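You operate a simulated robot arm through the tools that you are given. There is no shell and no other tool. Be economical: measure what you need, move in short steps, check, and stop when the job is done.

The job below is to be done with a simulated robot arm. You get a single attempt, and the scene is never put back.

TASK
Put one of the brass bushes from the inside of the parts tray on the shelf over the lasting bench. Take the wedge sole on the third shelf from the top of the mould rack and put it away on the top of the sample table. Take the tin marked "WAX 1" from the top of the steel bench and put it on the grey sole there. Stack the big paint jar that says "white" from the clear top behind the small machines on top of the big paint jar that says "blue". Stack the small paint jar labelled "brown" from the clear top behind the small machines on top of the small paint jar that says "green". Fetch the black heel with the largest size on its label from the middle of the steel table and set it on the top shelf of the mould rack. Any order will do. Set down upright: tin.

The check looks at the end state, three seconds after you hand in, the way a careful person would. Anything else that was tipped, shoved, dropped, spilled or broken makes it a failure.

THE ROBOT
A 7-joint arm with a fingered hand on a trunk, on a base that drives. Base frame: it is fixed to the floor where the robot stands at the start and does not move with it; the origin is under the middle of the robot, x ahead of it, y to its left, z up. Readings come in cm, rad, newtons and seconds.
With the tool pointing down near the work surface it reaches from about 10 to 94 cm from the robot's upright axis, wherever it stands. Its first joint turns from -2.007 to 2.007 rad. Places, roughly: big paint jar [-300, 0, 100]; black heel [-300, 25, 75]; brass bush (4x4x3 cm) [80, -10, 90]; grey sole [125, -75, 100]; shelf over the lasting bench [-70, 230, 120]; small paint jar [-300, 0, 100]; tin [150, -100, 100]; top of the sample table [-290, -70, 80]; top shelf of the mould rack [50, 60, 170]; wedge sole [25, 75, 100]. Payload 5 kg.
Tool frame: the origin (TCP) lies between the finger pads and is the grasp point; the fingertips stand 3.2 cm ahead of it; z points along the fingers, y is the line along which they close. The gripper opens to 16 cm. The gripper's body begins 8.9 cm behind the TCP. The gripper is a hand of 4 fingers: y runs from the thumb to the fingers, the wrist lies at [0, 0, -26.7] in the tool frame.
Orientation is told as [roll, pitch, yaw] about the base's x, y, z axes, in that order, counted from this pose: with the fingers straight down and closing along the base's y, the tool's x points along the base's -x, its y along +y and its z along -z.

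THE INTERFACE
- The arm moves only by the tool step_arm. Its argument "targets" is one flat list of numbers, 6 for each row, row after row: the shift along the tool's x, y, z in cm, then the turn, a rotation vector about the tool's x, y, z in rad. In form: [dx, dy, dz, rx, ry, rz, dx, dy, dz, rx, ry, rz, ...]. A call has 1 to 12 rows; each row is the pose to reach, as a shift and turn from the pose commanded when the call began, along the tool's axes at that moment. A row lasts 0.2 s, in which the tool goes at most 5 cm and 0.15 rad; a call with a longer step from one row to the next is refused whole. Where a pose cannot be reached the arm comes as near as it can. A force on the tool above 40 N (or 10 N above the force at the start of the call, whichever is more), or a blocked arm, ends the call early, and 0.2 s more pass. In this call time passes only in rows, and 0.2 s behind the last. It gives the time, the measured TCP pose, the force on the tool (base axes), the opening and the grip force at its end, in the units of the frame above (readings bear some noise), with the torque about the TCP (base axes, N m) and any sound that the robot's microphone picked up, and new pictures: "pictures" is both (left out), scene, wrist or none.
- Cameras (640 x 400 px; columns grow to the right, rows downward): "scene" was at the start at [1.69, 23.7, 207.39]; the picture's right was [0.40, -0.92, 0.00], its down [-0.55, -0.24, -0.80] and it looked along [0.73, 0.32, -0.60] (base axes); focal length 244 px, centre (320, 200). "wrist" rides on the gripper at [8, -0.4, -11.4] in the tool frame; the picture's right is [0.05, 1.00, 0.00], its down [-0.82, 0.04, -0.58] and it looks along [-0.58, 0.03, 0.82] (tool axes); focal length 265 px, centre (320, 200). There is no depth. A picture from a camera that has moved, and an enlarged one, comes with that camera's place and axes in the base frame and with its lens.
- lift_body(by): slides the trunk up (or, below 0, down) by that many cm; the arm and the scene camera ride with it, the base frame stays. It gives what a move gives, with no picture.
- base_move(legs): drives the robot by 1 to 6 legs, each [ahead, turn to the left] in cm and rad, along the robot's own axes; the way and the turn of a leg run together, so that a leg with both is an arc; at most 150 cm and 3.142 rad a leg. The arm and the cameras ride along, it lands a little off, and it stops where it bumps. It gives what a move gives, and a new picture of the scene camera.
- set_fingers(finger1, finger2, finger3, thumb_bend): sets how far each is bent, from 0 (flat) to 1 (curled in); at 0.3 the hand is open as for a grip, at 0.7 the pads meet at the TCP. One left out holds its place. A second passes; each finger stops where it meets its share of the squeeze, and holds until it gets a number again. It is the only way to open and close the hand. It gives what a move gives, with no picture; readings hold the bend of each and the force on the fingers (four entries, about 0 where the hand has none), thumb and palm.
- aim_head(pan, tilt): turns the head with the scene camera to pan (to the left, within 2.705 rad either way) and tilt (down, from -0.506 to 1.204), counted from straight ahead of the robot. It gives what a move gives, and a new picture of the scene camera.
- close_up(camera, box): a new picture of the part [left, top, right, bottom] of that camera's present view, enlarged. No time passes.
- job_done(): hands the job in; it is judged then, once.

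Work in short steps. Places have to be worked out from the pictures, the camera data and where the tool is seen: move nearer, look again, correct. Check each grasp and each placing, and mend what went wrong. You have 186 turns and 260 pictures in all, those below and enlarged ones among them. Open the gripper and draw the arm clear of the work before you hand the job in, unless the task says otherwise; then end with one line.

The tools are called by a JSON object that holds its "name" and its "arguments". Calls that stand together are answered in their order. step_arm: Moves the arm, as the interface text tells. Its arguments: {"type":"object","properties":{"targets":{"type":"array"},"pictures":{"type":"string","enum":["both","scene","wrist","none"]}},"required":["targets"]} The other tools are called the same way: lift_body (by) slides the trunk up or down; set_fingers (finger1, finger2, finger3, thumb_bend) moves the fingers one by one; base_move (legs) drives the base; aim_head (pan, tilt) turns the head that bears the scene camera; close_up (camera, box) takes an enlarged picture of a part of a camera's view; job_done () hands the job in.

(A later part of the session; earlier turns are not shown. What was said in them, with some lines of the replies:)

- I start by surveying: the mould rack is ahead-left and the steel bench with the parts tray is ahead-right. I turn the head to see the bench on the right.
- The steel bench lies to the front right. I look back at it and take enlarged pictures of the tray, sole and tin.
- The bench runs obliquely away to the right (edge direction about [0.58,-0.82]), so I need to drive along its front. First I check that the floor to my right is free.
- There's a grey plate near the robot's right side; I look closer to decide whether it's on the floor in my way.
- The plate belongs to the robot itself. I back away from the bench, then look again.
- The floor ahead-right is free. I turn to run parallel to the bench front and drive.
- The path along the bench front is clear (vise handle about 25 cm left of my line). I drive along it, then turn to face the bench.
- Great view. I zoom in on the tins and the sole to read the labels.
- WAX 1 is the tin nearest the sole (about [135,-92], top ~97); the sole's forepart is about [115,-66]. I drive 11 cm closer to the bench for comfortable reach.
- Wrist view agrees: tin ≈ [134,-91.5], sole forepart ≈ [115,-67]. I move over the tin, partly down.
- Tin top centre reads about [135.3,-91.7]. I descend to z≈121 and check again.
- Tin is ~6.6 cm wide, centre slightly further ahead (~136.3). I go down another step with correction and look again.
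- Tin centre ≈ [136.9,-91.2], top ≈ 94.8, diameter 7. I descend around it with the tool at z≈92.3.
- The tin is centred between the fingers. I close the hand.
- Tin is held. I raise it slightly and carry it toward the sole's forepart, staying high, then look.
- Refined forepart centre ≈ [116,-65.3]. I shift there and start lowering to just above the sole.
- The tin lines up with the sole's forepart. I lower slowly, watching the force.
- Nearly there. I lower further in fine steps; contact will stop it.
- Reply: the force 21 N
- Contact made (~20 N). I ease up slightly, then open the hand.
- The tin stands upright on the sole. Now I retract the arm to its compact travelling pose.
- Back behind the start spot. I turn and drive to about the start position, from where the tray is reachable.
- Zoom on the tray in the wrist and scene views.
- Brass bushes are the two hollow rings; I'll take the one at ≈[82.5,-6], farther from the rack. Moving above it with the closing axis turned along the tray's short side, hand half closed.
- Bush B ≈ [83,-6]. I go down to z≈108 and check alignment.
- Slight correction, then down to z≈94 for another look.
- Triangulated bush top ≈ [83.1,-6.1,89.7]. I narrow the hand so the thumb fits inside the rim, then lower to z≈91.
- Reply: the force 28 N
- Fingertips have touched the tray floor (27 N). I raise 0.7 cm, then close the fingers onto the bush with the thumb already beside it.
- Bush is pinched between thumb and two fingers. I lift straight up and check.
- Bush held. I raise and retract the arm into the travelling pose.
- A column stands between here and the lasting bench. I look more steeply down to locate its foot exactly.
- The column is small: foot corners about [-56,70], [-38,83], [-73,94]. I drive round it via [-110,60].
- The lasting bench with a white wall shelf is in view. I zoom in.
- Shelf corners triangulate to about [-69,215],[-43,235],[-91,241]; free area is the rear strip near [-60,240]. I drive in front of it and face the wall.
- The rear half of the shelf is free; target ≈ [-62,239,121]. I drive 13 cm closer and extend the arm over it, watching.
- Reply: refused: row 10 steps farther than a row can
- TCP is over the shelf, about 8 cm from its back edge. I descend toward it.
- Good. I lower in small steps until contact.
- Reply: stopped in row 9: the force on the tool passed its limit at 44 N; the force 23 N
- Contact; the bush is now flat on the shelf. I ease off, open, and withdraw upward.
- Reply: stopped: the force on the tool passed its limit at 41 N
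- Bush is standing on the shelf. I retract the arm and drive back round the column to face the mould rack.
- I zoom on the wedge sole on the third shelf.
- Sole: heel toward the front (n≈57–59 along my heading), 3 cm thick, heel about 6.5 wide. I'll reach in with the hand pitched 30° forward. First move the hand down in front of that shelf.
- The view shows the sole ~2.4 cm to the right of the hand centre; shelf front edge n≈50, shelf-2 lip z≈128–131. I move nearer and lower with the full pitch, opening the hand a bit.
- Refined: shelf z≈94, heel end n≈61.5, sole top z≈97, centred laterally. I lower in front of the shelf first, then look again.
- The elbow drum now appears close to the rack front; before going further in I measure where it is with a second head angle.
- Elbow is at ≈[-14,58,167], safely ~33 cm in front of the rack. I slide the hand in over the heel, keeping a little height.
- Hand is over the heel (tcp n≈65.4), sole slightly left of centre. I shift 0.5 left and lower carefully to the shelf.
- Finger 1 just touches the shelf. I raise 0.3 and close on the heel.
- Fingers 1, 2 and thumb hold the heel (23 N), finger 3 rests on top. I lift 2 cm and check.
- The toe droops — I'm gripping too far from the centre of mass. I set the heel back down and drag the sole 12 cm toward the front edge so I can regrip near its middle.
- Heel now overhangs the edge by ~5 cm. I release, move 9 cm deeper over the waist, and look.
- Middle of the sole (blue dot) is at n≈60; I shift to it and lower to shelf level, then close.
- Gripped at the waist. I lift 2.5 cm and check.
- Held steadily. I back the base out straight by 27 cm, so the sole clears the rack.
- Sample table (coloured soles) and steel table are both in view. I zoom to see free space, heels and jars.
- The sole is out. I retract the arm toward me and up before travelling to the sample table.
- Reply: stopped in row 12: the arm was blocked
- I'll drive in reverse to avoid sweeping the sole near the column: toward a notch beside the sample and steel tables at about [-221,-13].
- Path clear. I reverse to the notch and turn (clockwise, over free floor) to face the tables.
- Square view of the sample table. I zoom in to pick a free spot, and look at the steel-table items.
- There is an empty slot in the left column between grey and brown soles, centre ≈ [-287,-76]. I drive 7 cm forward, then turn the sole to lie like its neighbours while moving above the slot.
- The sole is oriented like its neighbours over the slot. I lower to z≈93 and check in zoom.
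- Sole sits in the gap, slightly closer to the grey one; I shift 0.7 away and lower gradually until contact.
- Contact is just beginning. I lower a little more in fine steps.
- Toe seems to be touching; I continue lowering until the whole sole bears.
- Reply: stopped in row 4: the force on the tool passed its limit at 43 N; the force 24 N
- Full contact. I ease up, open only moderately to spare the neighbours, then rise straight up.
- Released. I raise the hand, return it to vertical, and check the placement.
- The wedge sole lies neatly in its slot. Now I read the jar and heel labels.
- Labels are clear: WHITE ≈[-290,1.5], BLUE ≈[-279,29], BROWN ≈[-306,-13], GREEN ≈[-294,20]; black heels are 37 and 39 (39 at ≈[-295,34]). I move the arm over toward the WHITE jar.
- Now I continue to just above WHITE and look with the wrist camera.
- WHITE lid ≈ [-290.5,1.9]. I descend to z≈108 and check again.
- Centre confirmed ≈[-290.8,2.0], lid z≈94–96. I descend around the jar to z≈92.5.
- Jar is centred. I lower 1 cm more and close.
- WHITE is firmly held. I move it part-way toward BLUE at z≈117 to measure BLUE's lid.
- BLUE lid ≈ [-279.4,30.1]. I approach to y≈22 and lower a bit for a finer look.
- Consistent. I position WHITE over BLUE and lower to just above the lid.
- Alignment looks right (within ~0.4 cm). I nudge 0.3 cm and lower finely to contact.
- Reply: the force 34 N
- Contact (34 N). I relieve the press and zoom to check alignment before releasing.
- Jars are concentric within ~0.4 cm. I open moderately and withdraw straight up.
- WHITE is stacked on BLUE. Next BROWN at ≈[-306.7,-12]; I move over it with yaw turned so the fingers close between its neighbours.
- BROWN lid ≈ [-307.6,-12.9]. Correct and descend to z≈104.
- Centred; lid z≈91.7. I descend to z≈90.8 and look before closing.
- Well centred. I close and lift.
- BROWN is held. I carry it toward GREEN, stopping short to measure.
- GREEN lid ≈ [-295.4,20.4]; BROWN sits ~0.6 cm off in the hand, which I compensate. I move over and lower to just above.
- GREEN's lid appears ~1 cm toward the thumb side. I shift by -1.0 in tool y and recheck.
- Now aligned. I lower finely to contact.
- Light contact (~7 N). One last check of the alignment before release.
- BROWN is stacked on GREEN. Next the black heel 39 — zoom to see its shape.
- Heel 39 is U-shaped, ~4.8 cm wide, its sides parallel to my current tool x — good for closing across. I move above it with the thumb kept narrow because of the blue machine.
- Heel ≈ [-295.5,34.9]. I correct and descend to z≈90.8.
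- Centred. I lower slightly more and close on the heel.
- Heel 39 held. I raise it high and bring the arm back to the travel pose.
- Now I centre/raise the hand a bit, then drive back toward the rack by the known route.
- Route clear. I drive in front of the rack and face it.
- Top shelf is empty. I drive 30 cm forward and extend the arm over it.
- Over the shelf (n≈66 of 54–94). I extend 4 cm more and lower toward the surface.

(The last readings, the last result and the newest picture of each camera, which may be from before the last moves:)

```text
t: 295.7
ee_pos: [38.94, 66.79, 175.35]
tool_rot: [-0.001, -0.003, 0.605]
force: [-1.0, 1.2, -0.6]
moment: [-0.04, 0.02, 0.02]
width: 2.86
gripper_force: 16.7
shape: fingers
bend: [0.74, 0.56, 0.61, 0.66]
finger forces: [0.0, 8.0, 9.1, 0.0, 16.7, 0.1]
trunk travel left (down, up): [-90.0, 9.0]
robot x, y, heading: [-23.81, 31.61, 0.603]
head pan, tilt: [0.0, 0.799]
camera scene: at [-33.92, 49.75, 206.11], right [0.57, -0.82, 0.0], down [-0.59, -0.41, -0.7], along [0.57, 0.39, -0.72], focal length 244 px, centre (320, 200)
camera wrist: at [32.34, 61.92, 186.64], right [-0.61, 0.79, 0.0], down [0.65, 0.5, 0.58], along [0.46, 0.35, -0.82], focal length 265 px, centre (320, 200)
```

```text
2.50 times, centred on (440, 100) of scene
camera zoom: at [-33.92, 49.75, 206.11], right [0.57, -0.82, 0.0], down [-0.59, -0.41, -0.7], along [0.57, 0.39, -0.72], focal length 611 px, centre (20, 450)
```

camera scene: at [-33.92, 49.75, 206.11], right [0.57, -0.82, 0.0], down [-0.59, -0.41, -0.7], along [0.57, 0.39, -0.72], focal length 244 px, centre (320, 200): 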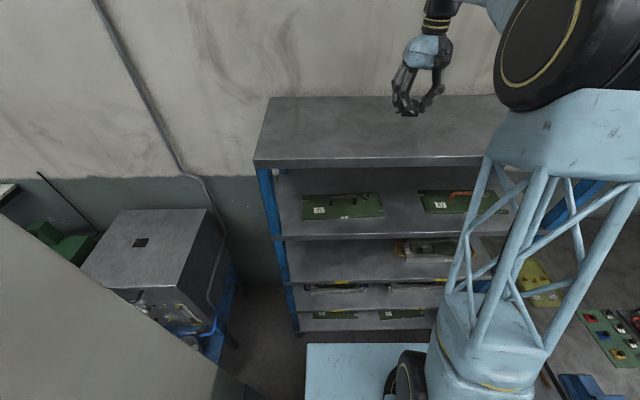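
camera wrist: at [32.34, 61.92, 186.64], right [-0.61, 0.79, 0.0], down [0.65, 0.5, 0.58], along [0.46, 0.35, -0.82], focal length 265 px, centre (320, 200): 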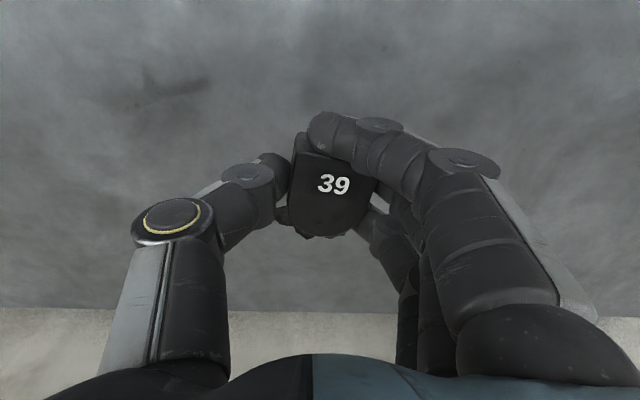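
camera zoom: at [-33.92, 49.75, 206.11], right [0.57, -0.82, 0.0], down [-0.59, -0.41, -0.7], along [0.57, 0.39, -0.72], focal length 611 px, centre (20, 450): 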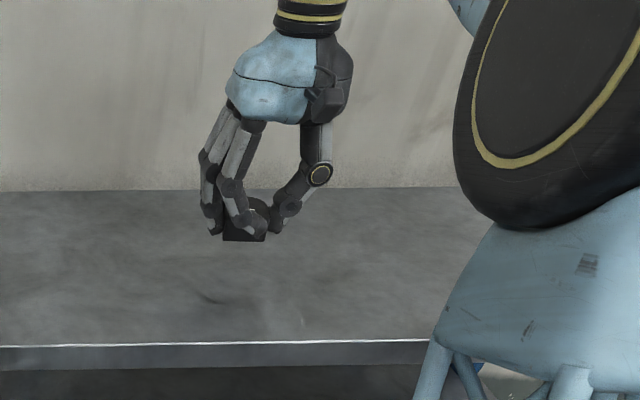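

Well over the shelf. I lower in fine steps until contact.

{"name": "step_arm", "arguments": {"targets": [0, 0, 0.8, 0, 0, 0, 0, 0, 1.6, 0, 0, 0, 0, 0, 2.4, 0, 0, 0, 0, 0, 3.2, 0, 0, 0, 0, 0, 3.6, 0, 0, 0, 0, 0, 4, 0, 0, 0, 0, 0, 4.4, 0, 0, 0, 0, 0, 4.8, 0, 0, 0, 0, 0, 5.2, 0, 0, 0, 0, 0, 5.6, 0, 0, 0], "pictures": "wrist"}}

```text
t: 297.9
ee_pos: [38.71, 66.8, 170.03]
tool_rot: [0.001, -0.006, 0.606]
force: [0.9, 2.7, 11.4]
moment: [0.32, 0.2, -0.05]
width: 2.92
gripper_force: 20.8
shape: fingers
bend: [0.74, 0.56, 0.61, 0.66]
finger forces: [0.0, 13.6, 9.5, 0.0, 18.1, 0.1]
trunk travel left (down, up): [-90.0, 9.0]
robot x, y, heading: [-23.86, 31.73, 0.599]
head pan, tilt: [0.0, 0.799]
camera wrist: at [32.18, 61.81, 181.28], right [-0.61, 0.79, 0.0], down [0.64, 0.5, 0.58], along [0.46, 0.36, -0.81], focal length 265 px, centre (320, 200)
```

wrist: 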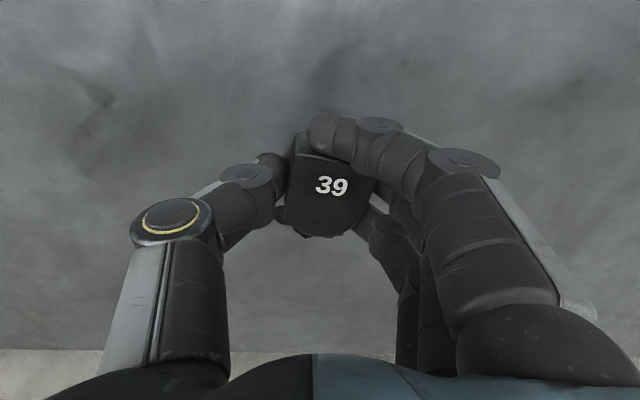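

Contact (11 N). I release, rise, and check.

{"name": "set_fingers", "arguments": {"finger1": 0.45, "finger2": 0.45, "finger3": 0.45, "thumb_bend": 0.5}}

{"name": "step_arm", "arguments": {"targets": [0, 0, -1.5, 0, 0, 0, 0, 0, -5, 0, 0, 0, 0, 0, -9.5, 0, 0, 0, 0, 0, -14, 0, 0, 0, 0, 0, -18, 0, 0, 0], "pictures": "wrist"}}

```text
t: 298.9
ee_pos: [38.57, 66.86, 170.12]
tool_rot: [0.0, -0.006, 0.605]
force: [0.4, 9.8, 33.1]
moment: [-1.01, -0.81, 0.27]
width: 9.08
gripper_force: 16.6
shape: fingers
bend: [0.45, 0.45, 0.45, 0.54]
finger forces: [0.0, 0.0, 0.0, 0.0, 33.7, 0.0]
trunk travel left (down, up): [-90.0, 9.0]
robot x, y, heading: [-24.29, 31.72, 0.606]
head pan, tilt: [0.0, 0.799]
```

```text
t: 300.1
ee_pos: [38.74, 66.52, 187.77]
tool_rot: [-0.001, 0.0, 0.605]
force: [0.1, 0.4, 0.3]
moment: [0.0, -0.01, -0.01]
width: 10.03
gripper_force: 0.1
shape: fingers
bend: [0.45, 0.45, 0.45, 0.5]
finger forces: [0.1, 0.0, 0.0, 0.0, 0.0, 0.0]
trunk travel left (down, up): [-90.0, 9.0]
robot x, y, heading: [-23.91, 31.81, 0.602]
head pan, tilt: [0.0, 0.799]
camera wrist: at [32.22, 61.75, 199.12], right [-0.61, 0.79, 0.0], down [0.65, 0.5, 0.58], along [0.46, 0.35, -0.82], focal length 265 px, centre (320, 200)
```

wrist: 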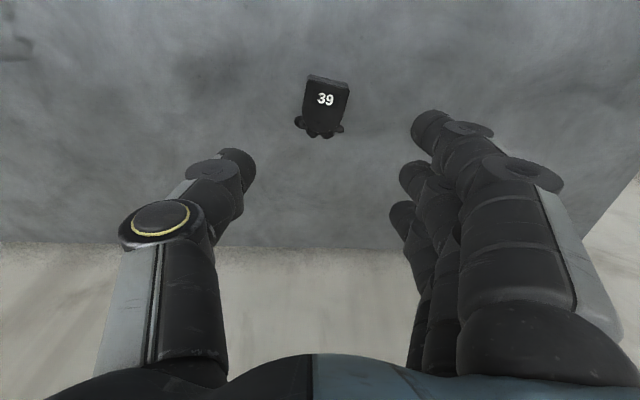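

The heel stands on the top shelf. I draw the arm clear, open the hand, and back off, then take a last look.

{"name": "step_arm", "arguments": {"targets": [4.5, 0, 0, 0, 0, 0, 9, 0, 0, 0, 0, 0, 13.5, 0, 0, 0, 0, 0, 18, 0, 0, 0, 0, 0, 22.5, 0, 0, 0, 0, 0, 26, 0, 0, 0, 0, 0], "pictures": "none"}}

{"name": "set_fingers", "arguments": {"finger1": 0.3, "finger2": 0.3, "finger3": 0.3, "thumb_bend": 0.3}}

{"name": "base_move", "arguments": {"legs": [[-25, 0]]}}

{"name": "aim_head", "arguments": {"pan": 2.5, "tilt": 0.45}}

{"name": "close_up", "arguments": {"camera": "scene", "box": [150, 100, 400, 260]}}

```text
t: 301.5
ee_pos: [17.03, 51.6, 187.72]
tool_rot: [0.0, -0.005, 0.607]
force: [0.0, 0.2, 0.1]
moment: [0.01, -0.02, 0.02]
width: 10.04
gripper_force: 0.1
shape: fingers
bend: [0.45, 0.45, 0.45, 0.5]
finger forces: [0.0, 0.0, 0.0, 0.0, 0.0, 0.0]
trunk travel left (down, up): [-90.0, 9.0]
robot x, y, heading: [-23.91, 31.73, 0.607]
head pan, tilt: [0.0, 0.799]
```

```text
t: 302.5
ee_pos: [17.39, 51.88, 187.65]
tool_rot: [0.001, -0.001, 0.605]
force: [0.8, 0.5, 0.2]
moment: [0.01, 0.01, -0.04]
width: 16.97
gripper_force: 0.0
shape: fingers
bend: [0.3, 0.3, 0.3, 0.3]
finger forces: [0.0, 0.0, 0.1, 0.0, 0.1, 0.0]
trunk travel left (down, up): [-90.0, 9.0]
robot x, y, heading: [-23.71, 31.79, 0.603]
head pan, tilt: [0.0, 0.799]
```

```text
t: 304.3
ee_pos: [-3.53, 37.47, 187.76]
tool_rot: [-0.001, -0.003, 0.602]
force: [-0.4, -0.1, 0.8]
moment: [0.03, -0.05, 0.02]
width: 17.03
gripper_force: 0.0
shape: fingers
bend: [0.3, 0.3, 0.3, 0.3]
finger forces: [0.0, 0.0, 0.0, 0.0, 0.1, 0.0]
trunk travel left (down, up): [-90.0, 9.0]
robot x, y, heading: [-44.78, 17.55, 0.599]
head pan, tilt: [0.0, 0.799]
camera scene: at [-54.8, 35.44, 206.11], right [0.56, -0.83, 0.0], down [-0.59, -0.4, -0.7], along [0.58, 0.39, -0.72], focal length 244 px, centre (320, 200)
```

scene: 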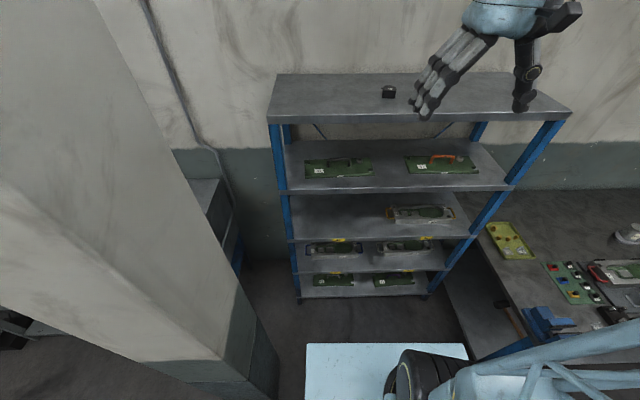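

```text
t: 306.6
ee_pos: [-3.31, 37.45, 187.65]
tool_rot: [0.0, -0.005, 0.602]
force: [0.4, -0.2, 0.5]
moment: [-0.01, 0.02, 0.02]
width: 17.01
gripper_force: 0.1
shape: fingers
bend: [0.3, 0.3, 0.3, 0.3]
finger forces: [0.0, 0.1, 0.0, 0.1, 0.1, 0.0]
trunk travel left (down, up): [-90.0, 9.0]
robot x, y, heading: [-44.36, 17.77, 0.594]
head pan, tilt: [2.499, 0.45]
camera scene: at [-70.51, 31.39, 209.15], right [0.04, 1.0, 0.0], down [0.43, -0.02, -0.9], along [-0.9, 0.04, -0.44], focal length 244 px, centre (320, 200)
```

scene: 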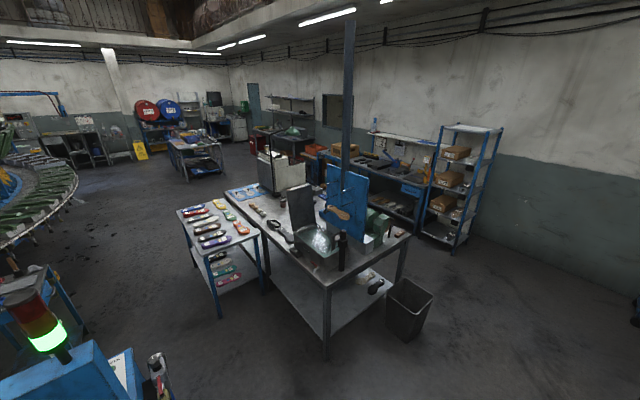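

```text
2.50 times, centred on (275, 180) of scene
camera zoom: at [-70.51, 31.39, 209.15], right [0.04, 1.0, 0.0], down [0.43, -0.02, -0.9], along [-0.9, 0.04, -0.44], focal length 611 px, centre (432, 250)
```

zoom: 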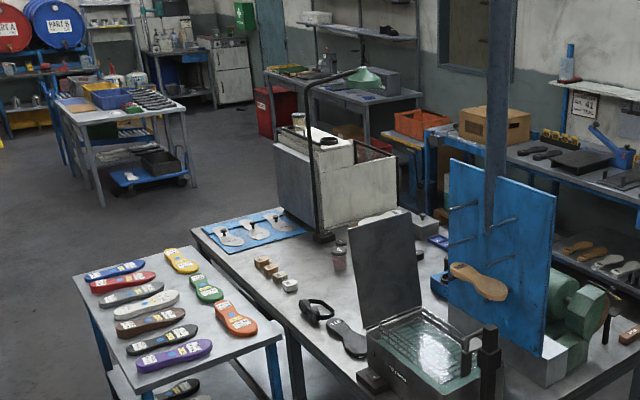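

Everything is in its place as far as visible, the stacks were confirmed upright after release, and the arm is clear with the hand open. I hand in.

{"name": "job_done", "arguments": {}}

```text
The job is handed in.
```

I did all six placements and handed the job in; I saw no sign of anything else being tipped or shoved. The two jar stacks were hidden in my last look, so I last saw them standing right after I released each one.
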